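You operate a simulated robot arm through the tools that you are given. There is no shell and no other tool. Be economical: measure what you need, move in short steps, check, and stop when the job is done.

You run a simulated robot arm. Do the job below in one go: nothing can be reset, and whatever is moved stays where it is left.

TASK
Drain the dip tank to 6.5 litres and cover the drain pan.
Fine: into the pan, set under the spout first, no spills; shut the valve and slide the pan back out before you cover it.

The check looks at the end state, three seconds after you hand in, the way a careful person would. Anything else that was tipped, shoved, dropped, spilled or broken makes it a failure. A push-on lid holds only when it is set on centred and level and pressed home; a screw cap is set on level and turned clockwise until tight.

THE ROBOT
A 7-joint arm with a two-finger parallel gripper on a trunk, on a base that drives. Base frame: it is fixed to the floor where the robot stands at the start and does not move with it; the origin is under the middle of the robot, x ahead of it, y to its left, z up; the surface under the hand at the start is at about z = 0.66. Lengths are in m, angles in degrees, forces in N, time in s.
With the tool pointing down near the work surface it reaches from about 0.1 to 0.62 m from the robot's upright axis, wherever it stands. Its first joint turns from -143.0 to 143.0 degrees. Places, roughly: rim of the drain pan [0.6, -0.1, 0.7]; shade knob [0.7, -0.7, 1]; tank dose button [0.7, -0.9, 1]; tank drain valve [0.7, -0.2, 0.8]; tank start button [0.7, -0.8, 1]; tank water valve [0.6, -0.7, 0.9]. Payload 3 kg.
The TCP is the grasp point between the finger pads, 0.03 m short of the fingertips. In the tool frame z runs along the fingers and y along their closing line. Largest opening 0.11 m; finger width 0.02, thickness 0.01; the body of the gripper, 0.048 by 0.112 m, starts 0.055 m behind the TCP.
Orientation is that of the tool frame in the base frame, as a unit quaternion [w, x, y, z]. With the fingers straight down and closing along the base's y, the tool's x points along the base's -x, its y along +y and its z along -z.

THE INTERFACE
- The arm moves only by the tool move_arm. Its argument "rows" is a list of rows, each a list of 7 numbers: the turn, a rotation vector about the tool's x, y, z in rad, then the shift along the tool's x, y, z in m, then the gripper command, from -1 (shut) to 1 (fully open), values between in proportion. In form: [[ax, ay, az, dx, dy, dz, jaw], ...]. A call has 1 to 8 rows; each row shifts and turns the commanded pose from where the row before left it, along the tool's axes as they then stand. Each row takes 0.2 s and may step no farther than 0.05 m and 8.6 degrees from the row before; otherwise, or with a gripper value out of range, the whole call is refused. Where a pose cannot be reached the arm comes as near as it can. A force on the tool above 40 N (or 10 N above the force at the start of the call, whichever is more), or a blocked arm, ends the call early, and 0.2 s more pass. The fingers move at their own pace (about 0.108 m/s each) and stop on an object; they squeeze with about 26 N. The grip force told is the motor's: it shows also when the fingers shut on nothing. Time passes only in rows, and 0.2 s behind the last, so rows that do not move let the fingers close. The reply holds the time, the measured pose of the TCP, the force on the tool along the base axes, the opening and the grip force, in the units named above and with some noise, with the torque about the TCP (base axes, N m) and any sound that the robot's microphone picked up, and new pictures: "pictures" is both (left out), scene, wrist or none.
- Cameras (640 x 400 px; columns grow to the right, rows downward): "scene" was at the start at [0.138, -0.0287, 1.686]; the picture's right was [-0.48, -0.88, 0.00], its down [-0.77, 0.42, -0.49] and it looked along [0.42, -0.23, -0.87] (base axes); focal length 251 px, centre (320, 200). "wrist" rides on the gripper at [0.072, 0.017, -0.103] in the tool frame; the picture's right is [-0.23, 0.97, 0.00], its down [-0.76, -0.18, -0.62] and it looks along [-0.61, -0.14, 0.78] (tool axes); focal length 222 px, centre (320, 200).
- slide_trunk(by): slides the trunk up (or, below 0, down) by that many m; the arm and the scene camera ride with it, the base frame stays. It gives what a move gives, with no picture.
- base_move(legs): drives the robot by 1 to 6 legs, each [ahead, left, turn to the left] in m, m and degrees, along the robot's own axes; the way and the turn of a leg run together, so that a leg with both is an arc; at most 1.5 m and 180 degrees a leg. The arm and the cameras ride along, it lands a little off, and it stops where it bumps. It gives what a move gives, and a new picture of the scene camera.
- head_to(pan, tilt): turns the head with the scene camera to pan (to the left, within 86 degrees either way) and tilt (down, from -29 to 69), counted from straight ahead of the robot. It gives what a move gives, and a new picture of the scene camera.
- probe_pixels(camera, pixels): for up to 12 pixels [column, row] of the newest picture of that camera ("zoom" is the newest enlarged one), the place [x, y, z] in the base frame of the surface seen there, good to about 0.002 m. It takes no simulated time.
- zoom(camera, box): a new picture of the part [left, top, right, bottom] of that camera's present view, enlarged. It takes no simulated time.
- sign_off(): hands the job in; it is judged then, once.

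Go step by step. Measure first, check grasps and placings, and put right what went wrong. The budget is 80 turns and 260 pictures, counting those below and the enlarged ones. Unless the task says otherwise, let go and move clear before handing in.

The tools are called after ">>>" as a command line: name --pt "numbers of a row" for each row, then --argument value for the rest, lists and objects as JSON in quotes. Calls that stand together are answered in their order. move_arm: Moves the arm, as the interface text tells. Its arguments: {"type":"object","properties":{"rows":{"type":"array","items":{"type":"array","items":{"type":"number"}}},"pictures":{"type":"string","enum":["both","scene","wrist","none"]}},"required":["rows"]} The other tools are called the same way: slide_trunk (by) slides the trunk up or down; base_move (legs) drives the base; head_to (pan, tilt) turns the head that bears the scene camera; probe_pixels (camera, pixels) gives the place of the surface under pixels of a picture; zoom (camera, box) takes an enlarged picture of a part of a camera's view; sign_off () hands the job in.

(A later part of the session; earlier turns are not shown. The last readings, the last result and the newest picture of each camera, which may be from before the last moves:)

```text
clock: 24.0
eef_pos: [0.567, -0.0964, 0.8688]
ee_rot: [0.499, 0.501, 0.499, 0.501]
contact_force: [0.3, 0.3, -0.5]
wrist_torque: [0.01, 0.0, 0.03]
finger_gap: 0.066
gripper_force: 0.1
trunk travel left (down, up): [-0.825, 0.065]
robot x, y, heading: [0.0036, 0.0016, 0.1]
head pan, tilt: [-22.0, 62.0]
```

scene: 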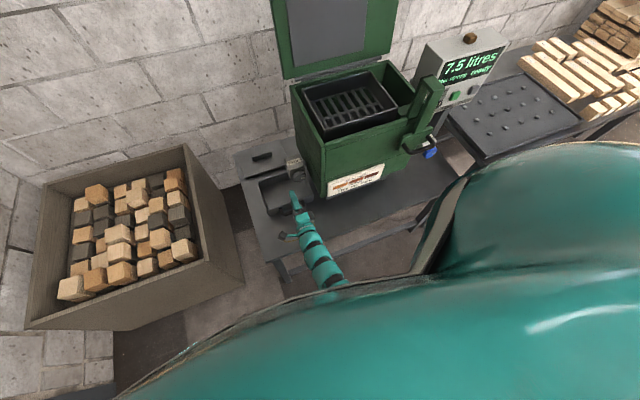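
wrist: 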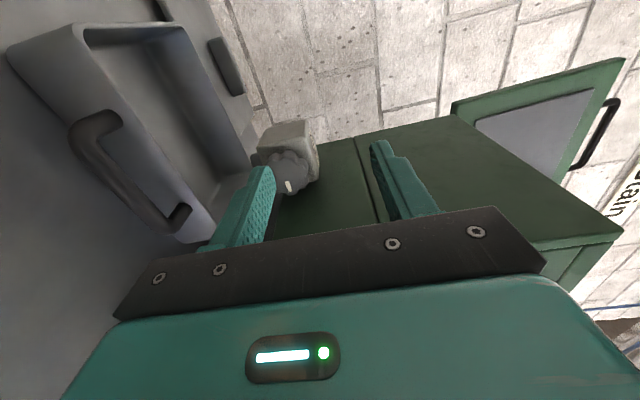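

The tool is horizontal now. I'll zoom in on the knob to get its centre, marker and any labels.

>>> zoom --camera "wrist" --box '[230, 100, 350, 200]'

>>> probe_pixels --camera "zoom" --pixels '[[300, 290], [315, 340], [230, 290], [310, 235], [405, 290], [280, 350], [355, 340], [350, 250], [255, 250], [310, 300], [330, 290], [290, 250]]'

```text
4.00 times, centred on (290, 150) of wrist
```

zoom: 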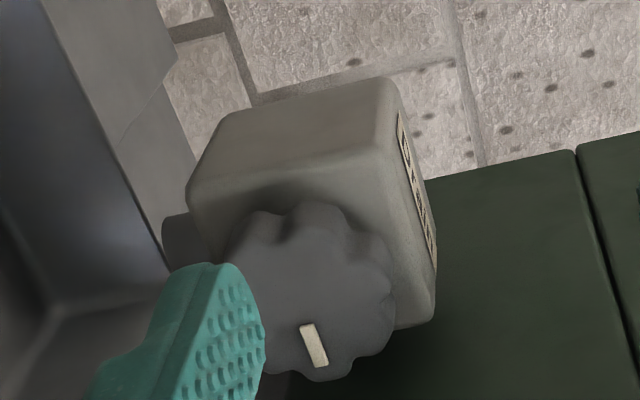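

```text
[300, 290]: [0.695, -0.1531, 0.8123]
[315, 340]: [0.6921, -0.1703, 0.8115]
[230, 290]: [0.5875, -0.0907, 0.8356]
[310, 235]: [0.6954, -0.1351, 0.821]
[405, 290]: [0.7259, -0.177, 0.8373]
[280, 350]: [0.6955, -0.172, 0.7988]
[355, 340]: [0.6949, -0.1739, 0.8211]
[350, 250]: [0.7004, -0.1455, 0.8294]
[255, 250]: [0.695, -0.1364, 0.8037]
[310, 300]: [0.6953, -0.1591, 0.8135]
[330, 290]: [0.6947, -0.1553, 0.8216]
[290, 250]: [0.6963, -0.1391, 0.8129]
```

The knob is centred at about (y -0.154, z 0.8115), radius about 25 mm, with its marker pointing toward -y. I'll line up with a +0.45 rad pre-roll so there is room to turn counter-clockwise without the body touching the tank.

>>> move_arm --pt "0 0 0 -0.029 -0.029 0 0.2" --pt "0 0 0 -0.0286 -0.0283 0 0.2" --pt "0 0 0.15 0 0 0.02 0.2" --pt "0 0 0.15 0 0 0.02 0.2" --pt "0 0 0.15 0 0 0.02 0.2"

>>> zoom --camera "scene" --box '[240, 130, 368, 210]'

```text
clock: 25.2
eef_pos: [0.6281, -0.1512, 0.8088]
ee_rot: [0.373, 0.601, 0.376, 0.599]
contact_force: [0.4, 0.3, 0.4]
wrist_torque: [-0.03, 0.01, 0.0]
finger_gap: 0.066
gripper_force: 0.0
trunk travel left (down, up): [-0.825, 0.065]
robot x, y, heading: [0.002, 0.0003, 0.1]
head pan, tilt: [-22.0, 62.0]
```

scene: 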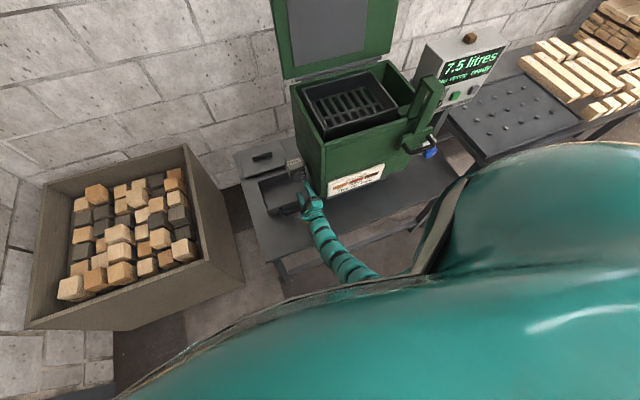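
wrist: 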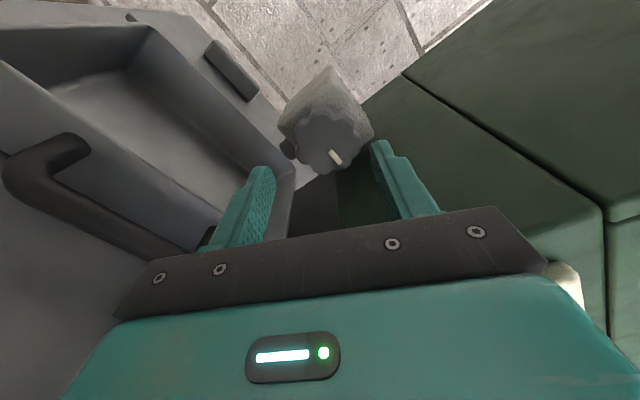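

```text
5.00 times, centred on (304, 170) of scene
```

zoom: 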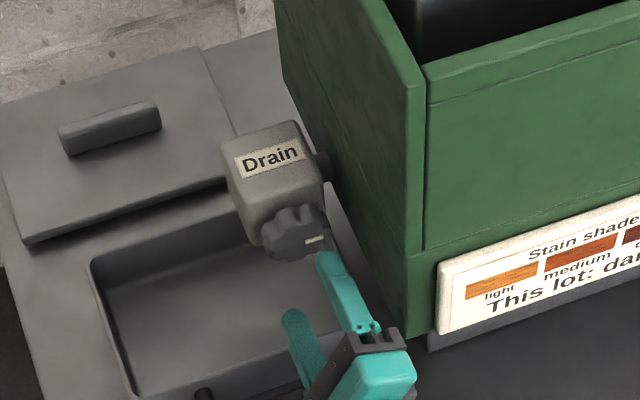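

The alignment is within 3 mm. I'll advance onto the knob and close.

>>> move_arm --pt "0 0 0 -0.0014 0.004 0.02 0.2" --pt "0 0 0 0 0 0.02 0.2" --pt "0 0 0 0 0 0.02 0.2" --pt "0 0 0 0 0 0 -1" --pt "0 0 0 0 0 0 -1"

>>> zoom --camera "scene" --box '[240, 130, 368, 210]'

```text
clock: 26.4
eef_pos: [0.6862, -0.1529, 0.8126]
ee_rot: [0.374, 0.6, 0.376, 0.599]
contact_force: [-2.4, 3.3, -5.5]
wrist_torque: [0.04, -0.06, -0.24]
finger_gap: 0.0576
gripper_force: 45.1
trunk travel left (down, up): [-0.825, 0.065]
robot x, y, heading: [-0.0025, -0.0018, -0.2]
head pan, tilt: [-22.0, 62.0]
```

scene: 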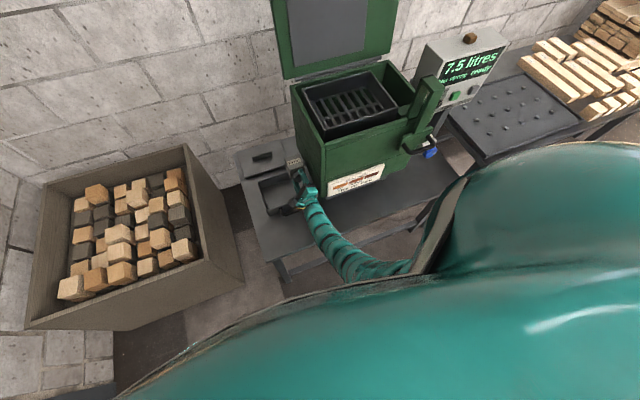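
wrist: 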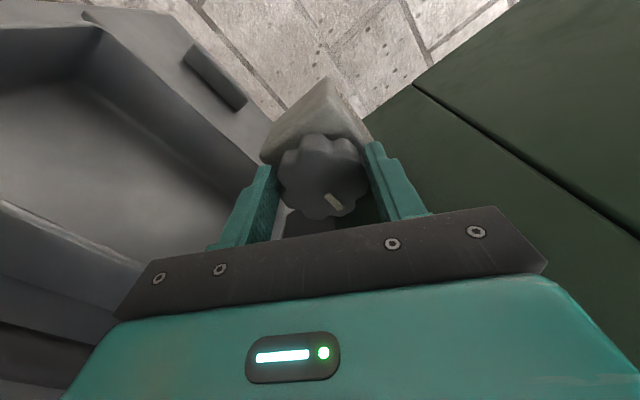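

```text
5.00 times, centred on (304, 170) of scene
```

zoom: 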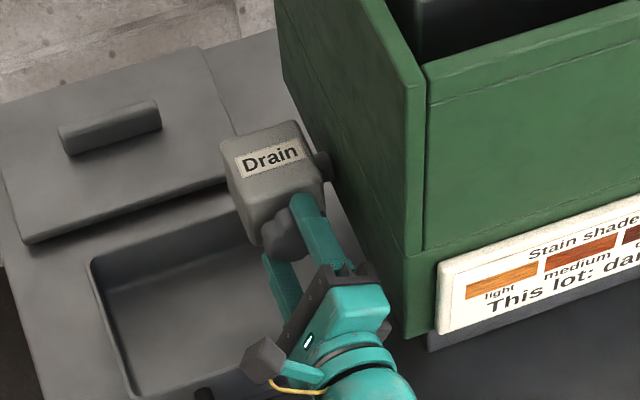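

The knob is gripped (57.6 mm). I'll turn it counter-clockwise a little, watching the torque, the sound and the display.

>>> move_arm --pt "0 0 -0.12 0 0 0 -1" --pt "0 0 -0.12 0 0 0 -1"

>>> zoom --camera "wrist" --box '[220, 90, 420, 240]'

```text
clock: 27.0
eef_pos: [0.6857, -0.1528, 0.8111]
ee_rot: [0.441, 0.551, 0.447, 0.549]
contact_force: [2.4, 9.1, -15.5]
wrist_torque: [0.14, -0.62, -0.43]
finger_gap: 0.0575
gripper_force: 44.8
trunk travel left (down, up): [-0.825, 0.065]
robot x, y, heading: [-0.0037, -0.0012, -0.0]
head pan, tilt: [-22.0, 62.0]
```

scene: 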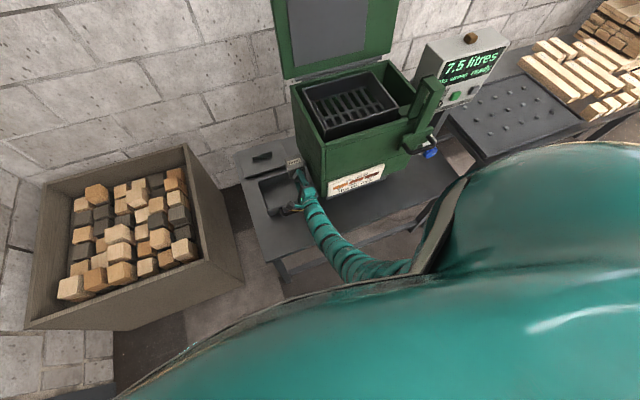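
wrist: 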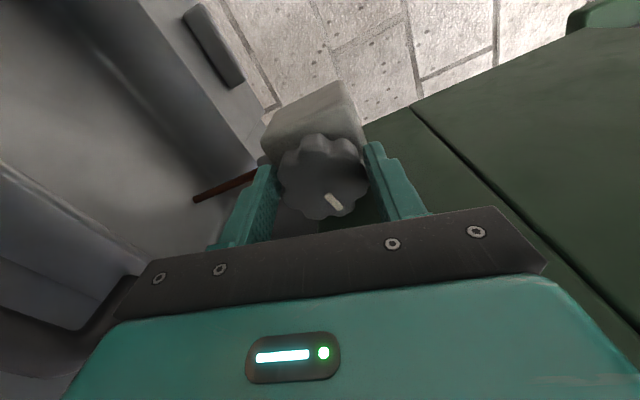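

```text
2.67 times, centred on (320, 165) of wrist
```

zoom: 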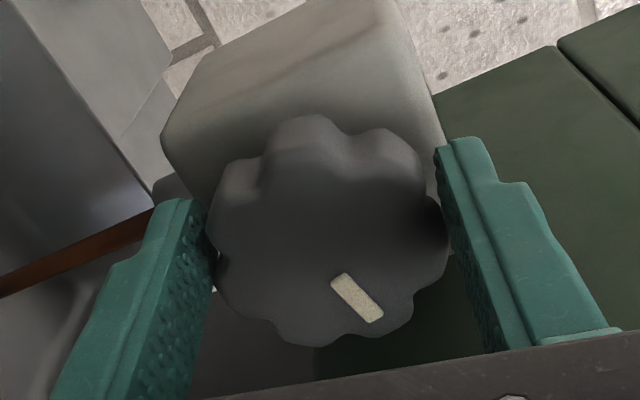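

A brown stream is coming from the spout toward the pan, so counter-clockwise opens. I'll check where it lands and wait a little to time the flow.

>>> probe_pixels --camera "wrist" --pixels '[[195, 198], [215, 192], [240, 183], [185, 205]]'

>>> move_arm --pt "0 0 0 0 0 0 -1" --pt "0 0 0 0 0 0 -1" --pt "0 0 0 0 0 0 -1" --pt "0 0 0 0 0 0 -1"

>>> zoom --camera "scene" --box '[420, 30, 520, 100]'

```text
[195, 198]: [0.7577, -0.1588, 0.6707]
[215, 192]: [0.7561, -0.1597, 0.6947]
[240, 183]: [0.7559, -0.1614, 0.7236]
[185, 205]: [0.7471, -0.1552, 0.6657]
```

```text
clock: 28.0
eef_pos: [0.6863, -0.1517, 0.8116]
ee_rot: [0.442, 0.551, 0.447, 0.549]
contact_force: [-4.4, 11.9, -21.9]
wrist_torque: [0.17, 0.21, 0.32]
finger_gap: 0.0573
gripper_force: 45.0
trunk travel left (down, up): [-0.825, 0.065]
robot x, y, heading: [0.0008, -0.0001, 0.0]
head pan, tilt: [-22.0, 62.0]
```

scene: 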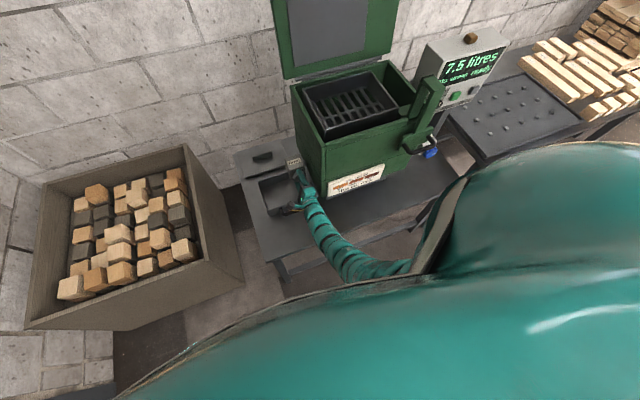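
wrist: 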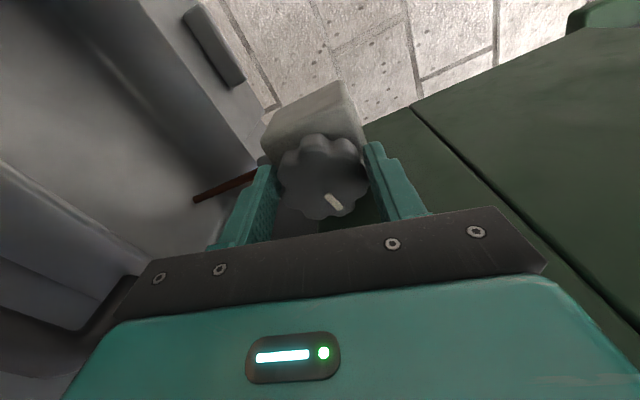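

```text
5.71 times, centred on (470, 65) of scene
```

zoom: 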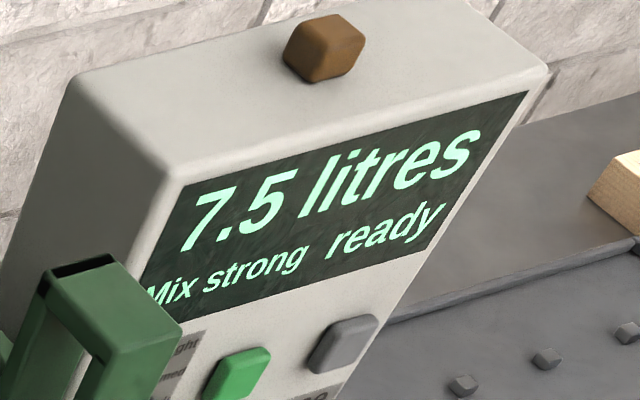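

The stream lands inside the pan at (0.757,-0.16), but it's slow because the display still reads 7.5. I'll open further, relieve the upward strain by 2 mm, and wait.

>>> move_arm --pt "0 0 -0.12 0 -0.002 0 -1" --pt "0 0 -0.12 0 0 0 -1" --pt "0 0 0 0 0 0 -1" --pt "0 0 0 0 0 0 -1" --pt "0 0 0 0 0 0 -1" --pt "0 0 0 0 0 0 -1"

>>> zoom --camera "scene" --box '[420, 30, 520, 100]'

```text
clock: 29.4
eef_pos: [0.6852, -0.1538, 0.8099]
ee_rot: [0.504, 0.493, 0.51, 0.493]
contact_force: [-11.4, 19.3, -24.3]
wrist_torque: [0.13, 0.22, 0.87]
finger_gap: 0.0578
gripper_force: 45.2
trunk travel left (down, up): [-0.825, 0.065]
robot x, y, heading: [-0.0001, 0.0037, -0.1]
head pan, tilt: [-22.0, 62.0]
```

scene: 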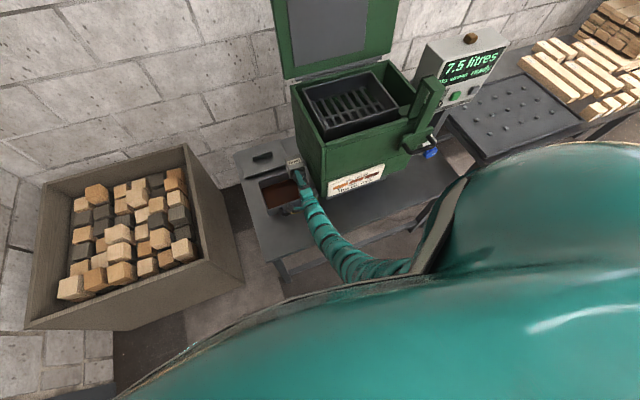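
wrist: 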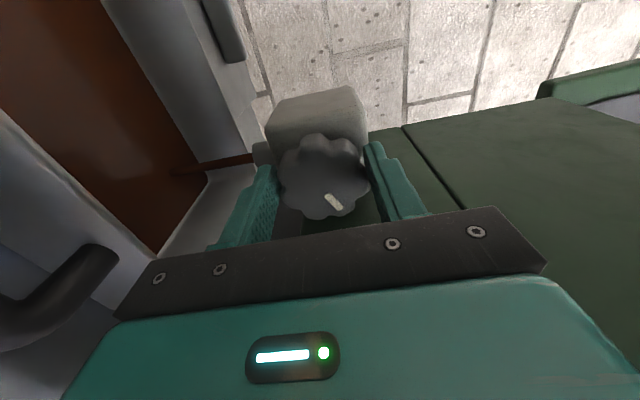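

```text
5.71 times, centred on (470, 65) of scene
```

zoom: 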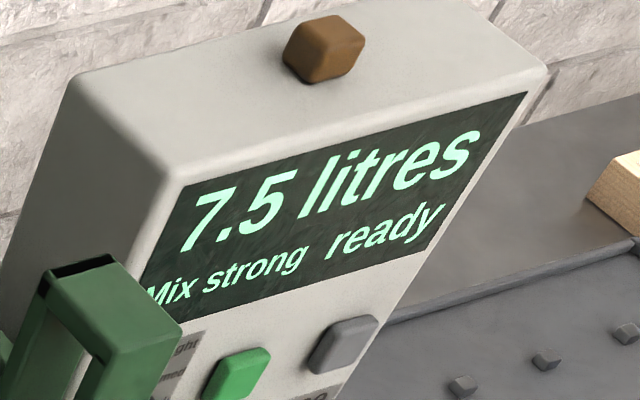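

The pan is filling. I'll relieve the side strain slightly, hold this opening and time the display.

>>> move_arm --pt "0 0 0 0.002 -0.002 0 -1" --pt "0 0 0 0 0 0 -1" --pt "0 0 0 0 0 0 -1" --pt "0 0 0 0 0 0 -1" --pt "0 0 0 0 0 0 -1" --pt "0 0 0 0 0 0 -1" --pt "0 0 0 0 0 0 -1" --pt "0 0 0 0 0 0 -1" --pictures "scene"

>>> zoom --camera "scene" --box '[420, 30, 520, 100]'

>>> zoom --camera "scene" --box '[220, 130, 364, 220]'

```text
clock: 31.2
eef_pos: [0.6869, -0.1538, 0.8111]
ee_rot: [0.505, 0.493, 0.508, 0.494]
contact_force: [-7.5, 5.4, -10.5]
wrist_torque: [0.1, 0.04, -0.37]
finger_gap: 0.0573
gripper_force: 45.5
trunk travel left (down, up): [-0.825, 0.065]
robot x, y, heading: [-0.0009, -0.0014, 0.3]
head pan, tilt: [-22.0, 62.0]
```

scene: 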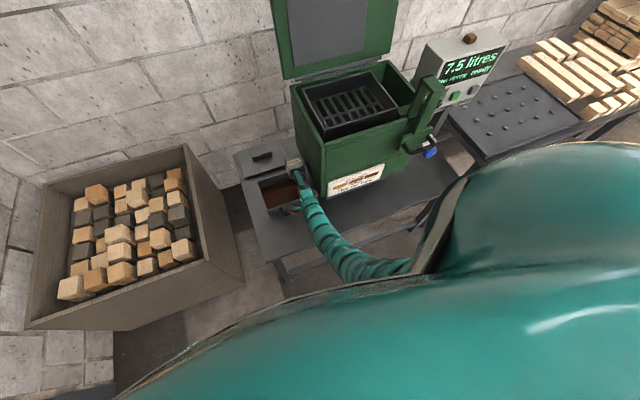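

```text
5.71 times, centred on (470, 65) of scene
```

zoom: 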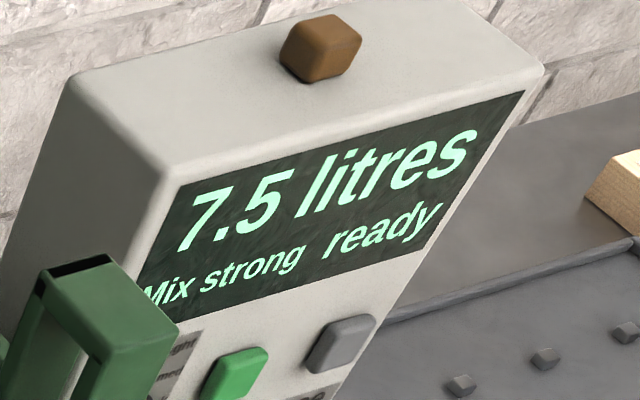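

```text
4.44 times, centred on (292, 175) of scene
```

zoom: 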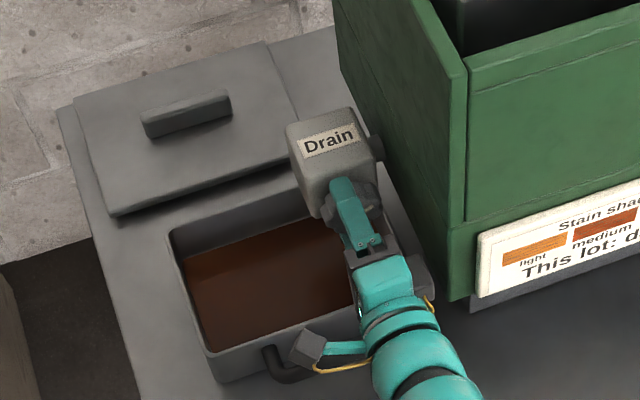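

The display still says 7.5, so I'll use the pan's liquid level as a second gauge.

>>> probe_pixels --camera "zoom" --pixels '[[260, 290], [300, 260], [220, 300], [240, 325]]'

>>> move_arm --pt "0 0 0 0 0 0 -1" --pt "0 0 0 0 0 0 -1" --pt "0 0 0 0 0 0 -1" --pt "0 0 0 0 0 0 -1" --pt "0 0 0 0 0 0 -1" --pt "0 0 0 0 0 0 -1" --pt "0 0 0 0 0 0 -1" --pt "0 0 0 0 0 0 -1" --pictures "scene"

>>> zoom --camera "scene" --box '[420, 30, 520, 100]'

>>> probe_pixels --camera "scene" --pixels '[[278, 196], [288, 188], [270, 199]]'

```text
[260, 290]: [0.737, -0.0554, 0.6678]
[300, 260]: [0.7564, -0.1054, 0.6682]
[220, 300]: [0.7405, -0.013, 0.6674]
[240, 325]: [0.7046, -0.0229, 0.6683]
```

```text
clock: 33.0
eef_pos: [0.6866, -0.1535, 0.8097]
ee_rot: [0.505, 0.493, 0.508, 0.493]
contact_force: [-1.3, -1.7, -4.9]
wrist_torque: [0.03, 0.04, -0.16]
finger_gap: 0.0577
gripper_force: 45.4
trunk travel left (down, up): [-0.825, 0.065]
robot x, y, heading: [-0.0015, -0.0003, -0.1]
head pan, tilt: [-22.0, 62.0]
```

scene: 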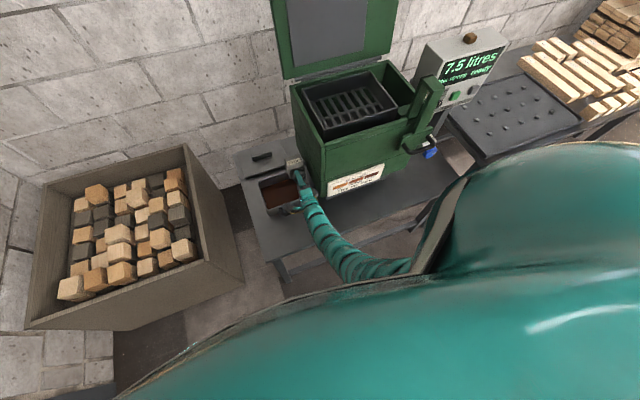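

```text
5.71 times, centred on (470, 65) of scene
```

zoom: 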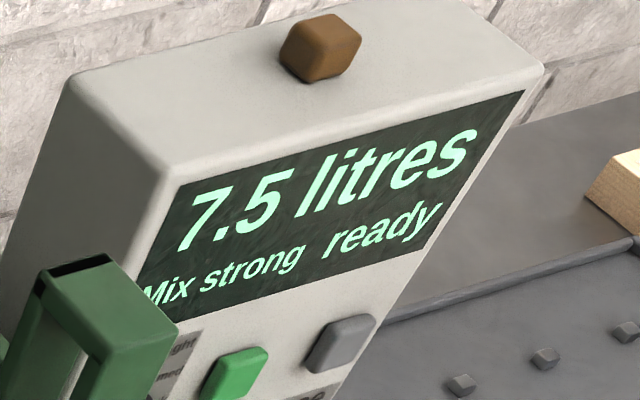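

```text
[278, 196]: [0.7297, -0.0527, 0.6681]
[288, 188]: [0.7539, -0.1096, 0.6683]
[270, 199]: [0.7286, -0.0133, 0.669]
```

The level is rising slowly, about 0.02 L/s. I'll open another 0.35 rad.

>>> move_arm --pt "0 0 -0.12 0 0 0 -1" --pt "0 0 -0.12 0 0 0 -1" --pt "0 0 -0.11 0 0 0 -1" --pt "0 0 0 0 0 0 -1" --pt "0 0 0 0 0 0 -1" --pt "0 0 0 0 0 0 -1" --pt "0 0 0 0 0 0 -1" --pt "0 0 0 0 0 0 -1"

>>> zoom --camera "scene" --box '[420, 30, 520, 100]'

>>> probe_pixels --camera "scene" --pixels '[[278, 196], [288, 188], [270, 199]]'

```text
clock: 34.8
eef_pos: [0.6864, -0.1528, 0.8066]
ee_rot: [0.583, 0.398, 0.588, 0.396]
contact_force: [-2.9, -4.2, -18.9]
wrist_torque: [0.13, 0.3, -0.01]
finger_gap: 0.0577
gripper_force: 45.6
trunk travel left (down, up): [-0.825, 0.065]
robot x, y, heading: [-0.0032, 0.0003, -0.1]
head pan, tilt: [-22.0, 62.0]
```

scene: 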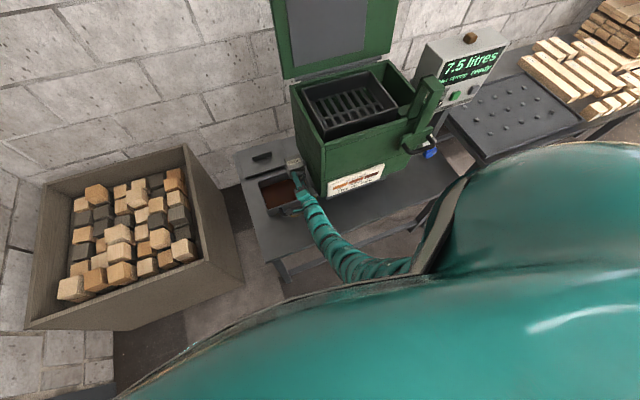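
wrist: 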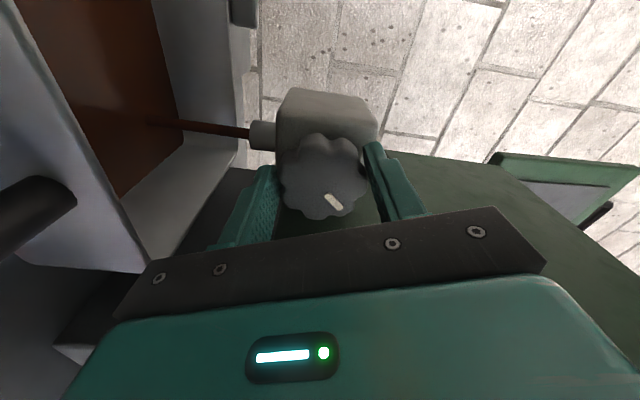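

```text
5.71 times, centred on (470, 65) of scene
```

zoom: 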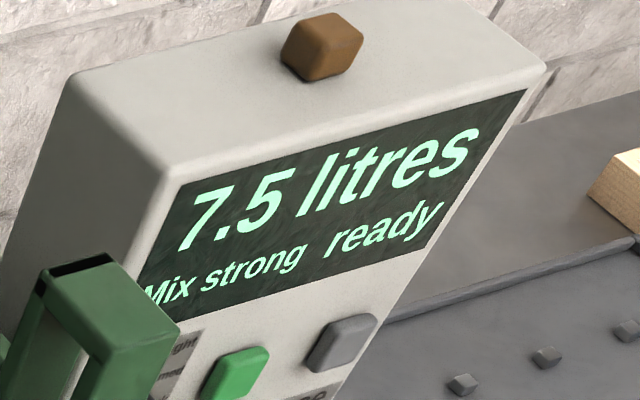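

```text
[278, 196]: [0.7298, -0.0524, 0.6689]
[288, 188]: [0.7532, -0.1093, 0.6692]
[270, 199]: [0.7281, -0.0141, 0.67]
```

The stream looks thicker. I'll keep waiting and watch the display.

>>> move_arm --pt "0 0 0 0 -0.0015 0 -1" --pt "0 0 0 0 0 0 -1" --pt "0 0 0 0 0 0 -1" --pt "0 0 0 0 0 0 -1" --pt "0 0 0 0 0 0 -1" --pt "0 0 0 0 0 0 -1" --pt "0 0 0 0 0 0 -1" --pt "0 0 0 0 0 0 -1" --pictures "none"

>>> move_arm --pt "0 0 0 0 0 0 -1" --pt "0 0 0 0 0 0 -1" --pt "0 0 0 0 0 0 -1" --pt "0 0 0 0 0 0 -1" --pt "0 0 0 0 0 0 -1" --pt "0 0 0 0 0 0 -1" --pt "0 0 0 0 0 0 -1" --pt "0 0 0 0 0 0 -1" --pictures "scene"

>>> zoom --camera "scene" --box '[420, 30, 520, 100]'

>>> probe_pixels --camera "scene" --pixels '[[278, 196], [288, 188], [270, 199]]'

```text
clock: 36.6
eef_pos: [0.6868, -0.154, 0.8079]
ee_rot: [0.583, 0.398, 0.587, 0.397]
contact_force: [-7.5, 0.7, -15.6]
wrist_torque: [0.1, 0.04, 0.2]
finger_gap: 0.0576
gripper_force: 45.1
trunk travel left (down, up): [-0.825, 0.065]
robot x, y, heading: [0.0029, 0.0006, 0.4]
head pan, tilt: [-22.0, 62.0]
```

```text
clock: 38.4
eef_pos: [0.6863, -0.1531, 0.8078]
ee_rot: [0.583, 0.397, 0.587, 0.398]
contact_force: [-7.0, 3.4, -14.0]
wrist_torque: [0.07, 0.19, 0.17]
finger_gap: 0.0573
gripper_force: 45.3
trunk travel left (down, up): [-0.825, 0.065]
robot x, y, heading: [-0.0017, 0.0031, 0.0]
head pan, tilt: [-22.0, 62.0]
```

scene: 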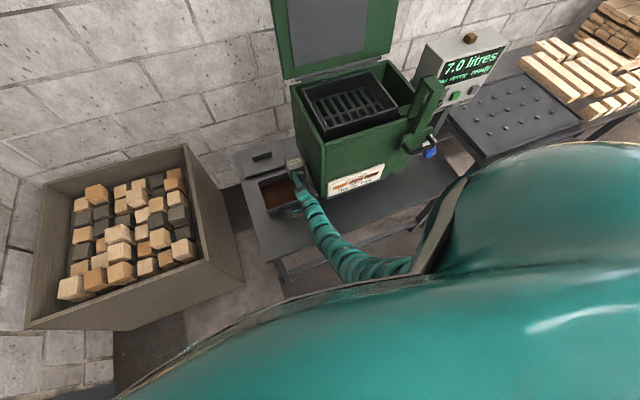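

```text
5.71 times, centred on (470, 65) of scene
```

zoom: 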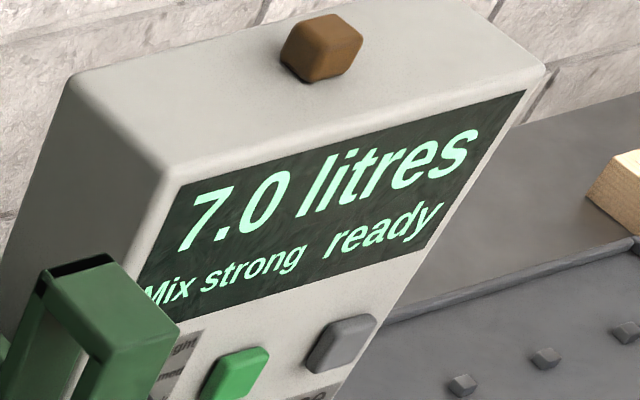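

```text
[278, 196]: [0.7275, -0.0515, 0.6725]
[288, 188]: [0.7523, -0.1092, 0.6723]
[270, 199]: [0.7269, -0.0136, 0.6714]
```

The display moves in 0.5 L steps: it flipped from 7.5 to 7.0 between t=34.8 and 38.4, which is about 0.2–0.25 L drained, so it rounds to nearest. I'll track the level and flip times to hit a true 6.5 L.

>>> move_arm --pt "0 0 0 0 0 0 -1" --pt "0 0 0 0 0 0 -1" --pt "0 0 0 0 0 0 -1" --pt "0 0 0 0 0 0 -1" --pt "0 0 0 0 0 0 -1" --pt "0 0 0 0 0 0 -1" --pt "0 0 0 0 0 0 -1" --pt "0 0 0 0 0 0 -1" --pictures "none"

>>> move_arm --pt "0 0 0 0 0 0 -1" --pt "0 0 0 0 0 0 -1" --pt "0 0 0 0 0 0 -1" --pt "0 0 0 0 0 0 -1" --pt "0 0 0 0 0 0 -1" --pt "0 0 0 0 0 0 -1" --pt "0 0 0 0 0 0 -1" --pt "0 0 0 0 0 0 -1" --pictures "scene"

>>> probe_pixels --camera "scene" --pixels '[[278, 196], [288, 188], [270, 199], [275, 190], [282, 196], [284, 192], [272, 195], [278, 192]]'

>>> zoom --camera "scene" --box '[420, 30, 520, 100]'

```text
clock: 40.2
eef_pos: [0.6875, -0.1518, 0.8085]
ee_rot: [0.583, 0.397, 0.588, 0.397]
contact_force: [-6.7, 3.3, -15.0]
wrist_torque: [0.1, 0.12, 0.07]
finger_gap: 0.0574
gripper_force: 45.2
trunk travel left (down, up): [-0.825, 0.065]
robot x, y, heading: [0.0002, 0.0028, -0.2]
head pan, tilt: [-22.0, 62.0]
```

```text
clock: 42.0
eef_pos: [0.6863, -0.154, 0.8081]
ee_rot: [0.583, 0.398, 0.587, 0.397]
contact_force: [-8.1, 1.6, -14.4]
wrist_torque: [0.1, 0.17, 0.06]
finger_gap: 0.0575
gripper_force: 45.5
trunk travel left (down, up): [-0.825, 0.065]
robot x, y, heading: [-0.0058, 0.0039, -0.1]
head pan, tilt: [-22.0, 62.0]
```

scene: 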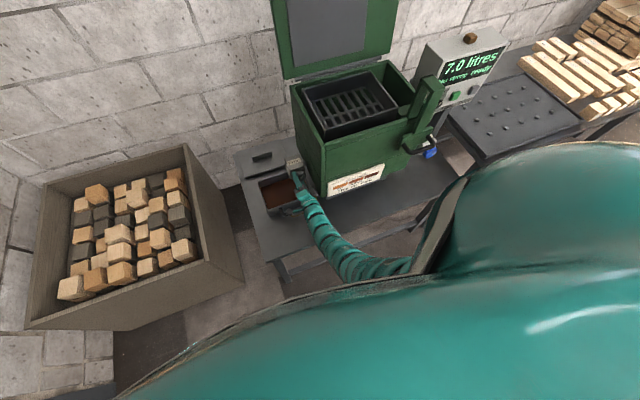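

```text
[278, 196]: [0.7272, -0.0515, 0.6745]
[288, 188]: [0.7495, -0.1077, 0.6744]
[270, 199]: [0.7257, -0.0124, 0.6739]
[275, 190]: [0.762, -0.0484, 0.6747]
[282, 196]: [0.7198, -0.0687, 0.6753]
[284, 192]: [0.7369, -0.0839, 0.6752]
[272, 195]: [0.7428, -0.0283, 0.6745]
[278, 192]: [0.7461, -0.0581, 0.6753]
```

```text
5.71 times, centred on (470, 65) of scene
```

zoom: 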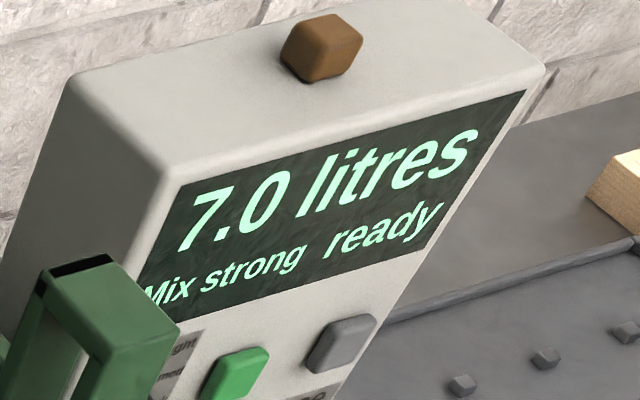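

The level is 0.6747 and rising about 0.7 mm/s. The next flip should come around t≈55–60, so I'll keep waiting.

>>> move_arm --pt "0 0 0 0 0 0 -1" --pt "0 0 0 0 0 0 -1" --pt "0 0 0 0 0 0 -1" --pt "0 0 0 0 0 0 -1" --pt "0 0 0 0 0 0 -1" --pt "0 0 0 0 0 0 -1" --pt "0 0 0 0 0 0 -1" --pt "0 0 0 0 0 0 -1" --pictures "none"

>>> move_arm --pt "0 0 0 0 0 0 -1" --pt "0 0 0 0 0 0 -1" --pt "0 0 0 0 0 0 -1" --pt "0 0 0 0 0 0 -1" --pt "0 0 0 0 0 0 -1" --pt "0 0 0 0 0 0 -1" --pt "0 0 0 0 0 0 -1" --pt "0 0 0 0 0 0 -1" --pictures "scene"

>>> move_arm --pt "0 0 0 0 0 0 -1" --pt "0 0 0 0 0 0 -1" --pt "0 0 0 0 0 0 -1" --pt "0 0 0 0 0 0 -1" --pt "0 0 0 0 0 0 -1" --pt "0 0 0 0 0 0 -1" --pt "0 0 0 0 0 0 -1" --pt "0 0 0 0 0 0 -1" --pictures "none"

>>> move_arm --pt "0 0 0 0 0 0 -1" --pt "0 0 0 0 0 0 -1" --pt "0 0 0 0 0 0 -1" --pt "0 0 0 0 0 0 -1" --pt "0 0 0 0 0 0 -1" --pt "0 0 0 0 0 0 -1" --pt "0 0 0 0 0 0 -1" --pt "0 0 0 0 0 0 -1" --pictures "scene"

>>> probe_pixels --camera "scene" --pixels '[[278, 196], [288, 188], [270, 199], [275, 190], [282, 196], [284, 192], [272, 195], [278, 192]]'

```text
clock: 43.8
eef_pos: [0.6878, -0.1527, 0.8089]
ee_rot: [0.583, 0.398, 0.587, 0.397]
contact_force: [-5.7, 3.9, -15.0]
wrist_torque: [0.09, 0.02, 0.04]
finger_gap: 0.0574
gripper_force: 45.0
trunk travel left (down, up): [-0.825, 0.065]
robot x, y, heading: [0.0019, 0.0039, 0.1]
head pan, tilt: [-22.0, 62.0]
```

```text
clock: 45.6
eef_pos: [0.6867, -0.1538, 0.8082]
ee_rot: [0.583, 0.398, 0.587, 0.397]
contact_force: [-6.5, 3.0, -13.7]
wrist_torque: [0.07, 0.12, 0.08]
finger_gap: 0.0575
gripper_force: 45.2
trunk travel left (down, up): [-0.825, 0.065]
robot x, y, heading: [-0.0011, 0.0032, 0.0]
head pan, tilt: [-22.0, 62.0]
```

scene: 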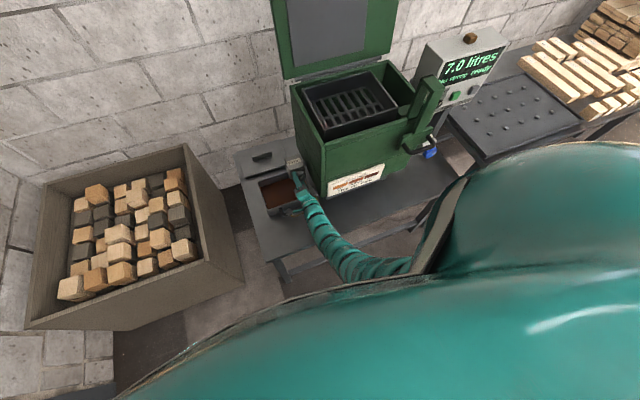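

```text
clock: 47.4
eef_pos: [0.6874, -0.1538, 0.8074]
ee_rot: [0.583, 0.398, 0.587, 0.397]
contact_force: [-5.0, 3.2, -13.5]
wrist_torque: [0.08, 0.08, 0.07]
finger_gap: 0.0575
gripper_force: 45.0
trunk travel left (down, up): [-0.825, 0.065]
robot x, y, heading: [-0.0012, -0.0003, 0.3]
head pan, tilt: [-22.0, 62.0]
```

```text
clock: 49.2
eef_pos: [0.6862, -0.1537, 0.8074]
ee_rot: [0.583, 0.397, 0.587, 0.397]
contact_force: [-5.5, 2.3, -13.5]
wrist_torque: [0.08, 0.15, 0.15]
finger_gap: 0.0574
gripper_force: 44.5
trunk travel left (down, up): [-0.825, 0.065]
robot x, y, heading: [0.0001, -0.0016, -0.0]
head pan, tilt: [-22.0, 62.0]
```

scene: 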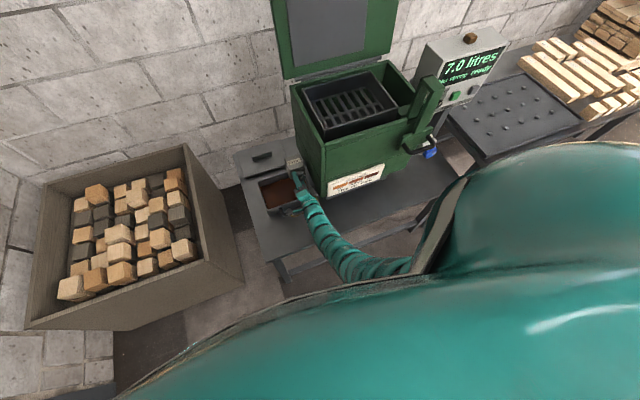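

```text
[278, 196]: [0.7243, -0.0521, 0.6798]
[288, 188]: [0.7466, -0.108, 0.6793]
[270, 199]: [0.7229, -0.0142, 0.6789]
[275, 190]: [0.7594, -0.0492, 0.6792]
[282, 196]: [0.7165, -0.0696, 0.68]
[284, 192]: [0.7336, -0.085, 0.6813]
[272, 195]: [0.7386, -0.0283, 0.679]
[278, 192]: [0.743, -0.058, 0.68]
```

The level is 0.6797 at t=49.2, rising 0.69 mm/s. The next flip should come near t≈61, so I'll keep waiting and take pictures more often near it.

>>> move_arm --pt "0 0 0 0 0 0 -1" --pt "0 0 0 0 0 0 -1" --pt "0 0 0 0 0 0 -1" --pt "0 0 0 0 0 0 -1" --pt "0 0 0 0 0 0 -1" --pt "0 0 0 0 0 0 -1" --pt "0 0 0 0 0 0 -1" --pt "0 0 0 0 0 0 -1" --pictures "scene"

>>> move_arm --pt "0 0 0 0 0 0 -1" --pt "0 0 0 0 0 0 -1" --pt "0 0 0 0 0 0 -1" --pt "0 0 0 0 0 0 -1" --pt "0 0 0 0 0 0 -1" --pt "0 0 0 0 0 0 -1" --pt "0 0 0 0 0 0 -1" --pt "0 0 0 0 0 0 -1" --pictures "scene"

>>> move_arm --pt "0 0 0 0 0 0 -1" --pt "0 0 0 0 0 0 -1" --pt "0 0 0 0 0 0 -1" --pt "0 0 0 0 0 0 -1" --pt "0 0 0 0 0 0 -1" --pt "0 0 0 0 0 0 -1" --pt "0 0 0 0 0 0 -1" --pt "0 0 0 0 0 0 -1" --pictures "scene"

>>> probe_pixels --camera "scene" --pixels '[[278, 196], [288, 188], [270, 199], [275, 190], [282, 196], [284, 192], [272, 195], [278, 192]]'

```text
clock: 51.0
eef_pos: [0.6862, -0.1528, 0.8079]
ee_rot: [0.583, 0.398, 0.586, 0.398]
contact_force: [-3.9, 1.5, -12.7]
wrist_torque: [0.06, 0.14, 0.01]
finger_gap: 0.0575
gripper_force: 45.1
trunk travel left (down, up): [-0.825, 0.065]
robot x, y, heading: [0.0013, 0.0008, -0.0]
head pan, tilt: [-22.0, 62.0]
```

scene: 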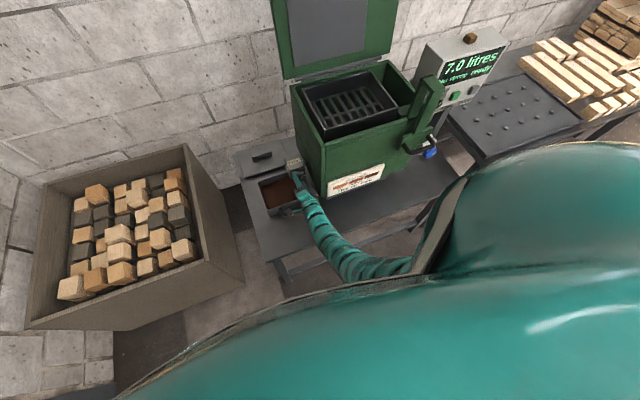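

```text
clock: 52.8
eef_pos: [0.6868, -0.1541, 0.8087]
ee_rot: [0.583, 0.397, 0.587, 0.398]
contact_force: [-4.3, 2.1, -11.9]
wrist_torque: [0.08, 0.09, -0.01]
finger_gap: 0.0575
gripper_force: 45.2
trunk travel left (down, up): [-0.825, 0.065]
robot x, y, heading: [0.0001, -0.0007, -0.2]
head pan, tilt: [-22.0, 62.0]
```

scene: 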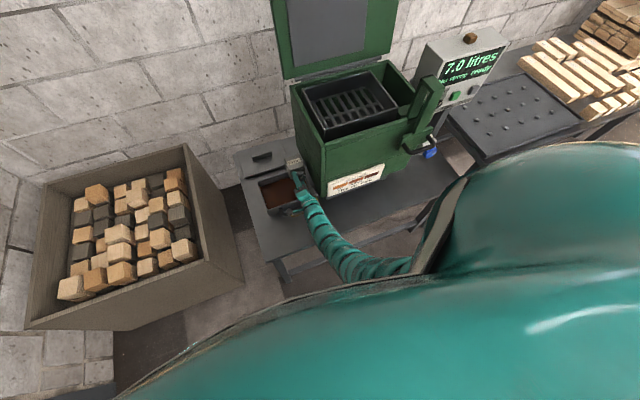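

```text
clock: 54.6
eef_pos: [0.6862, -0.1531, 0.8071]
ee_rot: [0.582, 0.398, 0.588, 0.397]
contact_force: [-2.6, 1.2, -12.2]
wrist_torque: [0.05, 0.1, 0.03]
finger_gap: 0.0572
gripper_force: 44.9
trunk travel left (down, up): [-0.825, 0.065]
robot x, y, heading: [-0.0008, 0.0012, 0.0]
head pan, tilt: [-22.0, 62.0]
```

scene: 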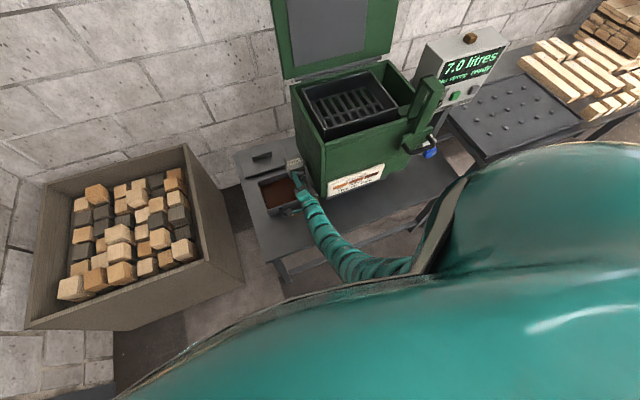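

```text
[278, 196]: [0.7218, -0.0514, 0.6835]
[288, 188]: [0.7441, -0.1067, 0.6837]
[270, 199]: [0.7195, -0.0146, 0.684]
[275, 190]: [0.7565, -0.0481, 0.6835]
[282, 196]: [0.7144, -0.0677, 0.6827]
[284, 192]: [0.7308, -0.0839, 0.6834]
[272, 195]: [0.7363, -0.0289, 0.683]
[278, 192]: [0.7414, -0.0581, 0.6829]
```

The level is 0.6833 at t=54.6, with the display still at 7.0. I'll go on in 1.8 s steps.

>>> move_arm --pt "0 0 0 0 0 0 -1" --pt "0 0 0 0 0 0 -1" --pt "0 0 0 0 0 0 -1" --pt "0 0 0 0 0 0 -1" --pt "0 0 0 0 0 0 -1" --pt "0 0 0 0 0 0 -1" --pt "0 0 0 0 0 0 -1" --pt "0 0 0 0 0 0 -1" --pictures "scene"

>>> move_arm --pt "0 0 0 0 0 0 -1" --pt "0 0 0 0 0 0 -1" --pt "0 0 0 0 0 0 -1" --pt "0 0 0 0 0 0 -1" --pt "0 0 0 0 0 0 -1" --pt "0 0 0 0 0 0 -1" --pt "0 0 0 0 0 0 -1" --pt "0 0 0 0 0 0 -1" --pictures "scene"

>>> move_arm --pt "0 0 0 0 0 0 -1" --pt "0 0 0 0 0 0 -1" --pt "0 0 0 0 0 0 -1" --pt "0 0 0 0 0 0 -1" --pt "0 0 0 0 0 0 -1" --pt "0 0 0 0 0 0 -1" --pt "0 0 0 0 0 0 -1" --pt "0 0 0 0 0 0 -1" --pictures "scene"

>>> probe_pixels --camera "scene" --pixels '[[278, 196], [288, 188], [270, 199], [275, 190], [282, 196], [284, 192], [272, 195], [278, 192]]'

```text
clock: 56.4
eef_pos: [0.6856, -0.1528, 0.8083]
ee_rot: [0.583, 0.397, 0.587, 0.397]
contact_force: [-3.3, 2.0, -11.1]
wrist_torque: [0.06, 0.14, -0.02]
finger_gap: 0.0578
gripper_force: 45.1
trunk travel left (down, up): [-0.825, 0.065]
robot x, y, heading: [-0.003, 0.0017, -0.2]
head pan, tilt: [-22.0, 62.0]
```

scene: 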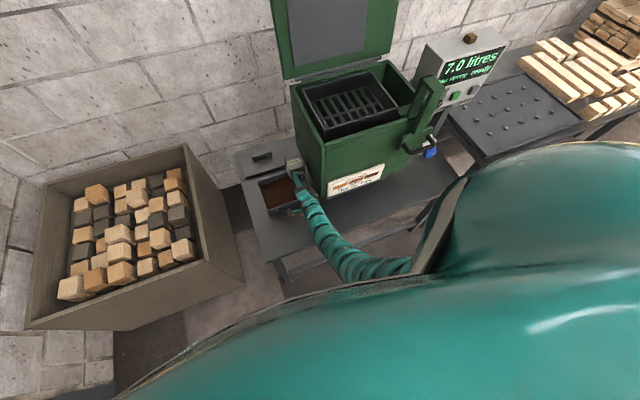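

```text
clock: 58.2
eef_pos: [0.6858, -0.1534, 0.8072]
ee_rot: [0.583, 0.397, 0.586, 0.398]
contact_force: [-2.5, 0.5, -11.1]
wrist_torque: [0.06, 0.08, 0.08]
finger_gap: 0.0575
gripper_force: 45.1
trunk travel left (down, up): [-0.825, 0.065]
robot x, y, heading: [-0.0024, -0.0, 0.1]
head pan, tilt: [-22.0, 62.0]
```

scene: 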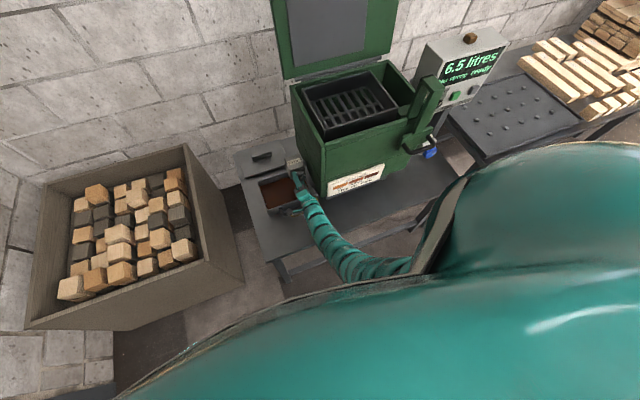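

```text
clock: 60.0
eef_pos: [0.686, -0.1533, 0.8082]
ee_rot: [0.583, 0.398, 0.587, 0.397]
contact_force: [-2.8, 0.9, -10.8]
wrist_torque: [0.1, -0.02, 0.06]
finger_gap: 0.0572
gripper_force: 44.8
trunk travel left (down, up): [-0.825, 0.065]
robot x, y, heading: [0.0016, -0.0023, -0.3]
head pan, tilt: [-22.0, 62.0]
```

scene: 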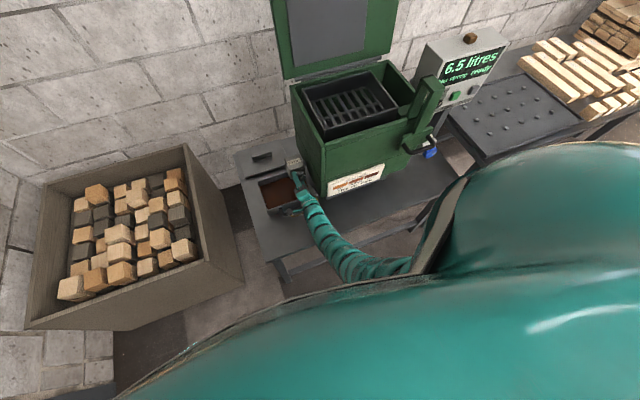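

```text
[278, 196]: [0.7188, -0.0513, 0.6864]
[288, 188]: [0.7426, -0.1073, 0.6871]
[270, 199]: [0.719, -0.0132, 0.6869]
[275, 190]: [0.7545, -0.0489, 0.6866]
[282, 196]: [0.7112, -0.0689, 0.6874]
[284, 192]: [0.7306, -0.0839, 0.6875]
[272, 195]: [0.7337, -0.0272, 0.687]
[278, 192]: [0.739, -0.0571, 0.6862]
```

The flip to 6.5 came at t≈57.3, about 20.5 s per 0.5 L, so the true 6.5 L falls at about t≈67.3. I'll wait until about 66.4 and then turn the valve shut by the 0.83 rad I opened it.

>>> move_arm --pt "0 0 0 0 0 0 -1" --pt "0 0 0 0 0 0 -1" --pt "0 0 0 0 0 0 -1" --pt "0 0 0 0 0 0 -1" --pt "0 0 0 0 0 0 -1" --pt "0 0 0 0 0 0 -1" --pt "0 0 0 0 0 0 -1" --pt "0 0 0 0 0 0 -1" --pictures "none"

>>> move_arm --pt "0 0 0 0 0 0 -1" --pt "0 0 0 0 0 0 -1" --pt "0 0 0 0 0 0 -1" --pt "0 0 0 0 0 0 -1" --pt "0 0 0 0 0 0 -1" --pt "0 0 0 0 0 0 -1" --pt "0 0 0 0 0 0 -1" --pt "0 0 0 0 0 0 -1" --pictures "none"

>>> move_arm --pt "0 0 0 0 0 0 -1" --pt "0 0 0 0 0 0 -1" --pt "0 0 0 0 0 0 -1" --pt "0 0 0 0 0 0 -1" --pt "0 0 0 0 0 0 -1" --pt "0 0 0 0 0 0 -1" --pt "0 0 0 0 0 0 -1" --pt "0 0 0 0 0 0 -1" --pictures "none"

>>> move_arm --pt "0 0 0 0 0 0 -1" --pt "0 0 0 0 0 0 -1" --pt "0 0 0 0 0 0 -1" --pt "0 0 0 0 0 0 -1" --pictures "none"

>>> move_arm --pt "0 0 0.14 0 0 0 -1" --pt "0 0 0.14 0 0 0 -1" --pt "0 0 0.14 0 0 0 -1" --pt "0 0 0.14 0 0 0 -1" --pt "0 0 0.14 0 0 0 -1" --pt "0 0 0.14 0 0 0 -1"

```text
clock: 61.8
eef_pos: [0.6871, -0.1531, 0.8092]
ee_rot: [0.583, 0.398, 0.587, 0.397]
contact_force: [-2.7, 0.7, -11.1]
wrist_torque: [0.08, 0.14, 0.04]
finger_gap: 0.0575
gripper_force: 45.5
trunk travel left (down, up): [-0.825, 0.065]
robot x, y, heading: [0.0035, -0.0007, 0.2]
head pan, tilt: [-22.0, 62.0]
```

```text
clock: 63.6
eef_pos: [0.6858, -0.1536, 0.8084]
ee_rot: [0.583, 0.397, 0.586, 0.398]
contact_force: [-1.7, 0.4, -11.4]
wrist_torque: [0.07, -0.02, 0.02]
finger_gap: 0.0575
gripper_force: 44.9
trunk travel left (down, up): [-0.825, 0.065]
robot x, y, heading: [0.0008, 0.002, -0.1]
head pan, tilt: [-22.0, 62.0]
```

```text
clock: 65.4
eef_pos: [0.6869, -0.1526, 0.8076]
ee_rot: [0.583, 0.397, 0.587, 0.397]
contact_force: [-2.3, -0.8, -10.8]
wrist_torque: [0.08, 0.01, 0.08]
finger_gap: 0.0575
gripper_force: 44.9
trunk travel left (down, up): [-0.825, 0.065]
robot x, y, heading: [-0.0003, -0.0, 0.1]
head pan, tilt: [-22.0, 62.0]
```

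```text
clock: 66.4
eef_pos: [0.6862, -0.1538, 0.8075]
ee_rot: [0.582, 0.398, 0.587, 0.398]
contact_force: [-1.5, -0.2, -9.4]
wrist_torque: [0.06, 0.09, 0.12]
finger_gap: 0.0573
gripper_force: 45.1
trunk travel left (down, up): [-0.825, 0.065]
robot x, y, heading: [0.0015, -0.0017, -0.1]
head pan, tilt: [-22.0, 62.0]
```

```text
clock: 67.8
eef_pos: [0.6863, -0.1537, 0.8127]
ee_rot: [0.373, 0.599, 0.371, 0.604]
contact_force: [2.2, -1.6, 26.3]
wrist_torque: [-0.12, 0.31, -0.39]
finger_gap: 0.0576
gripper_force: 45.2
trunk travel left (down, up): [-0.825, 0.065]
robot x, y, heading: [-0.0031, -0.0007, 0.2]
head pan, tilt: [-22.0, 62.0]
```

scene: 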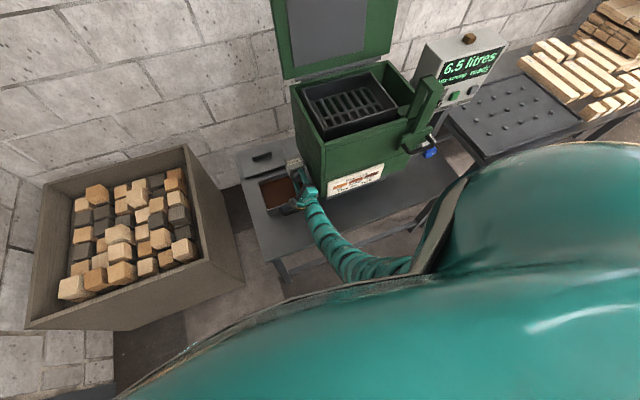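
wrist: 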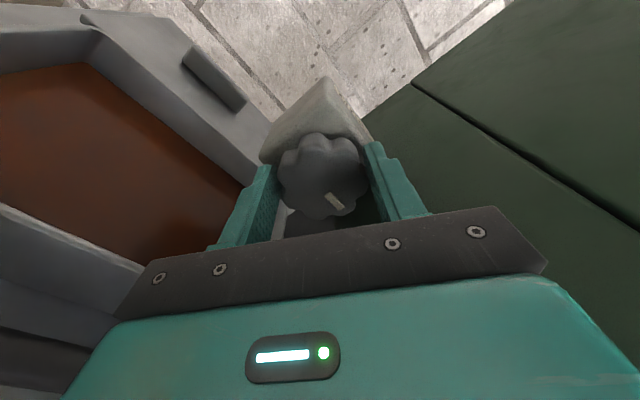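

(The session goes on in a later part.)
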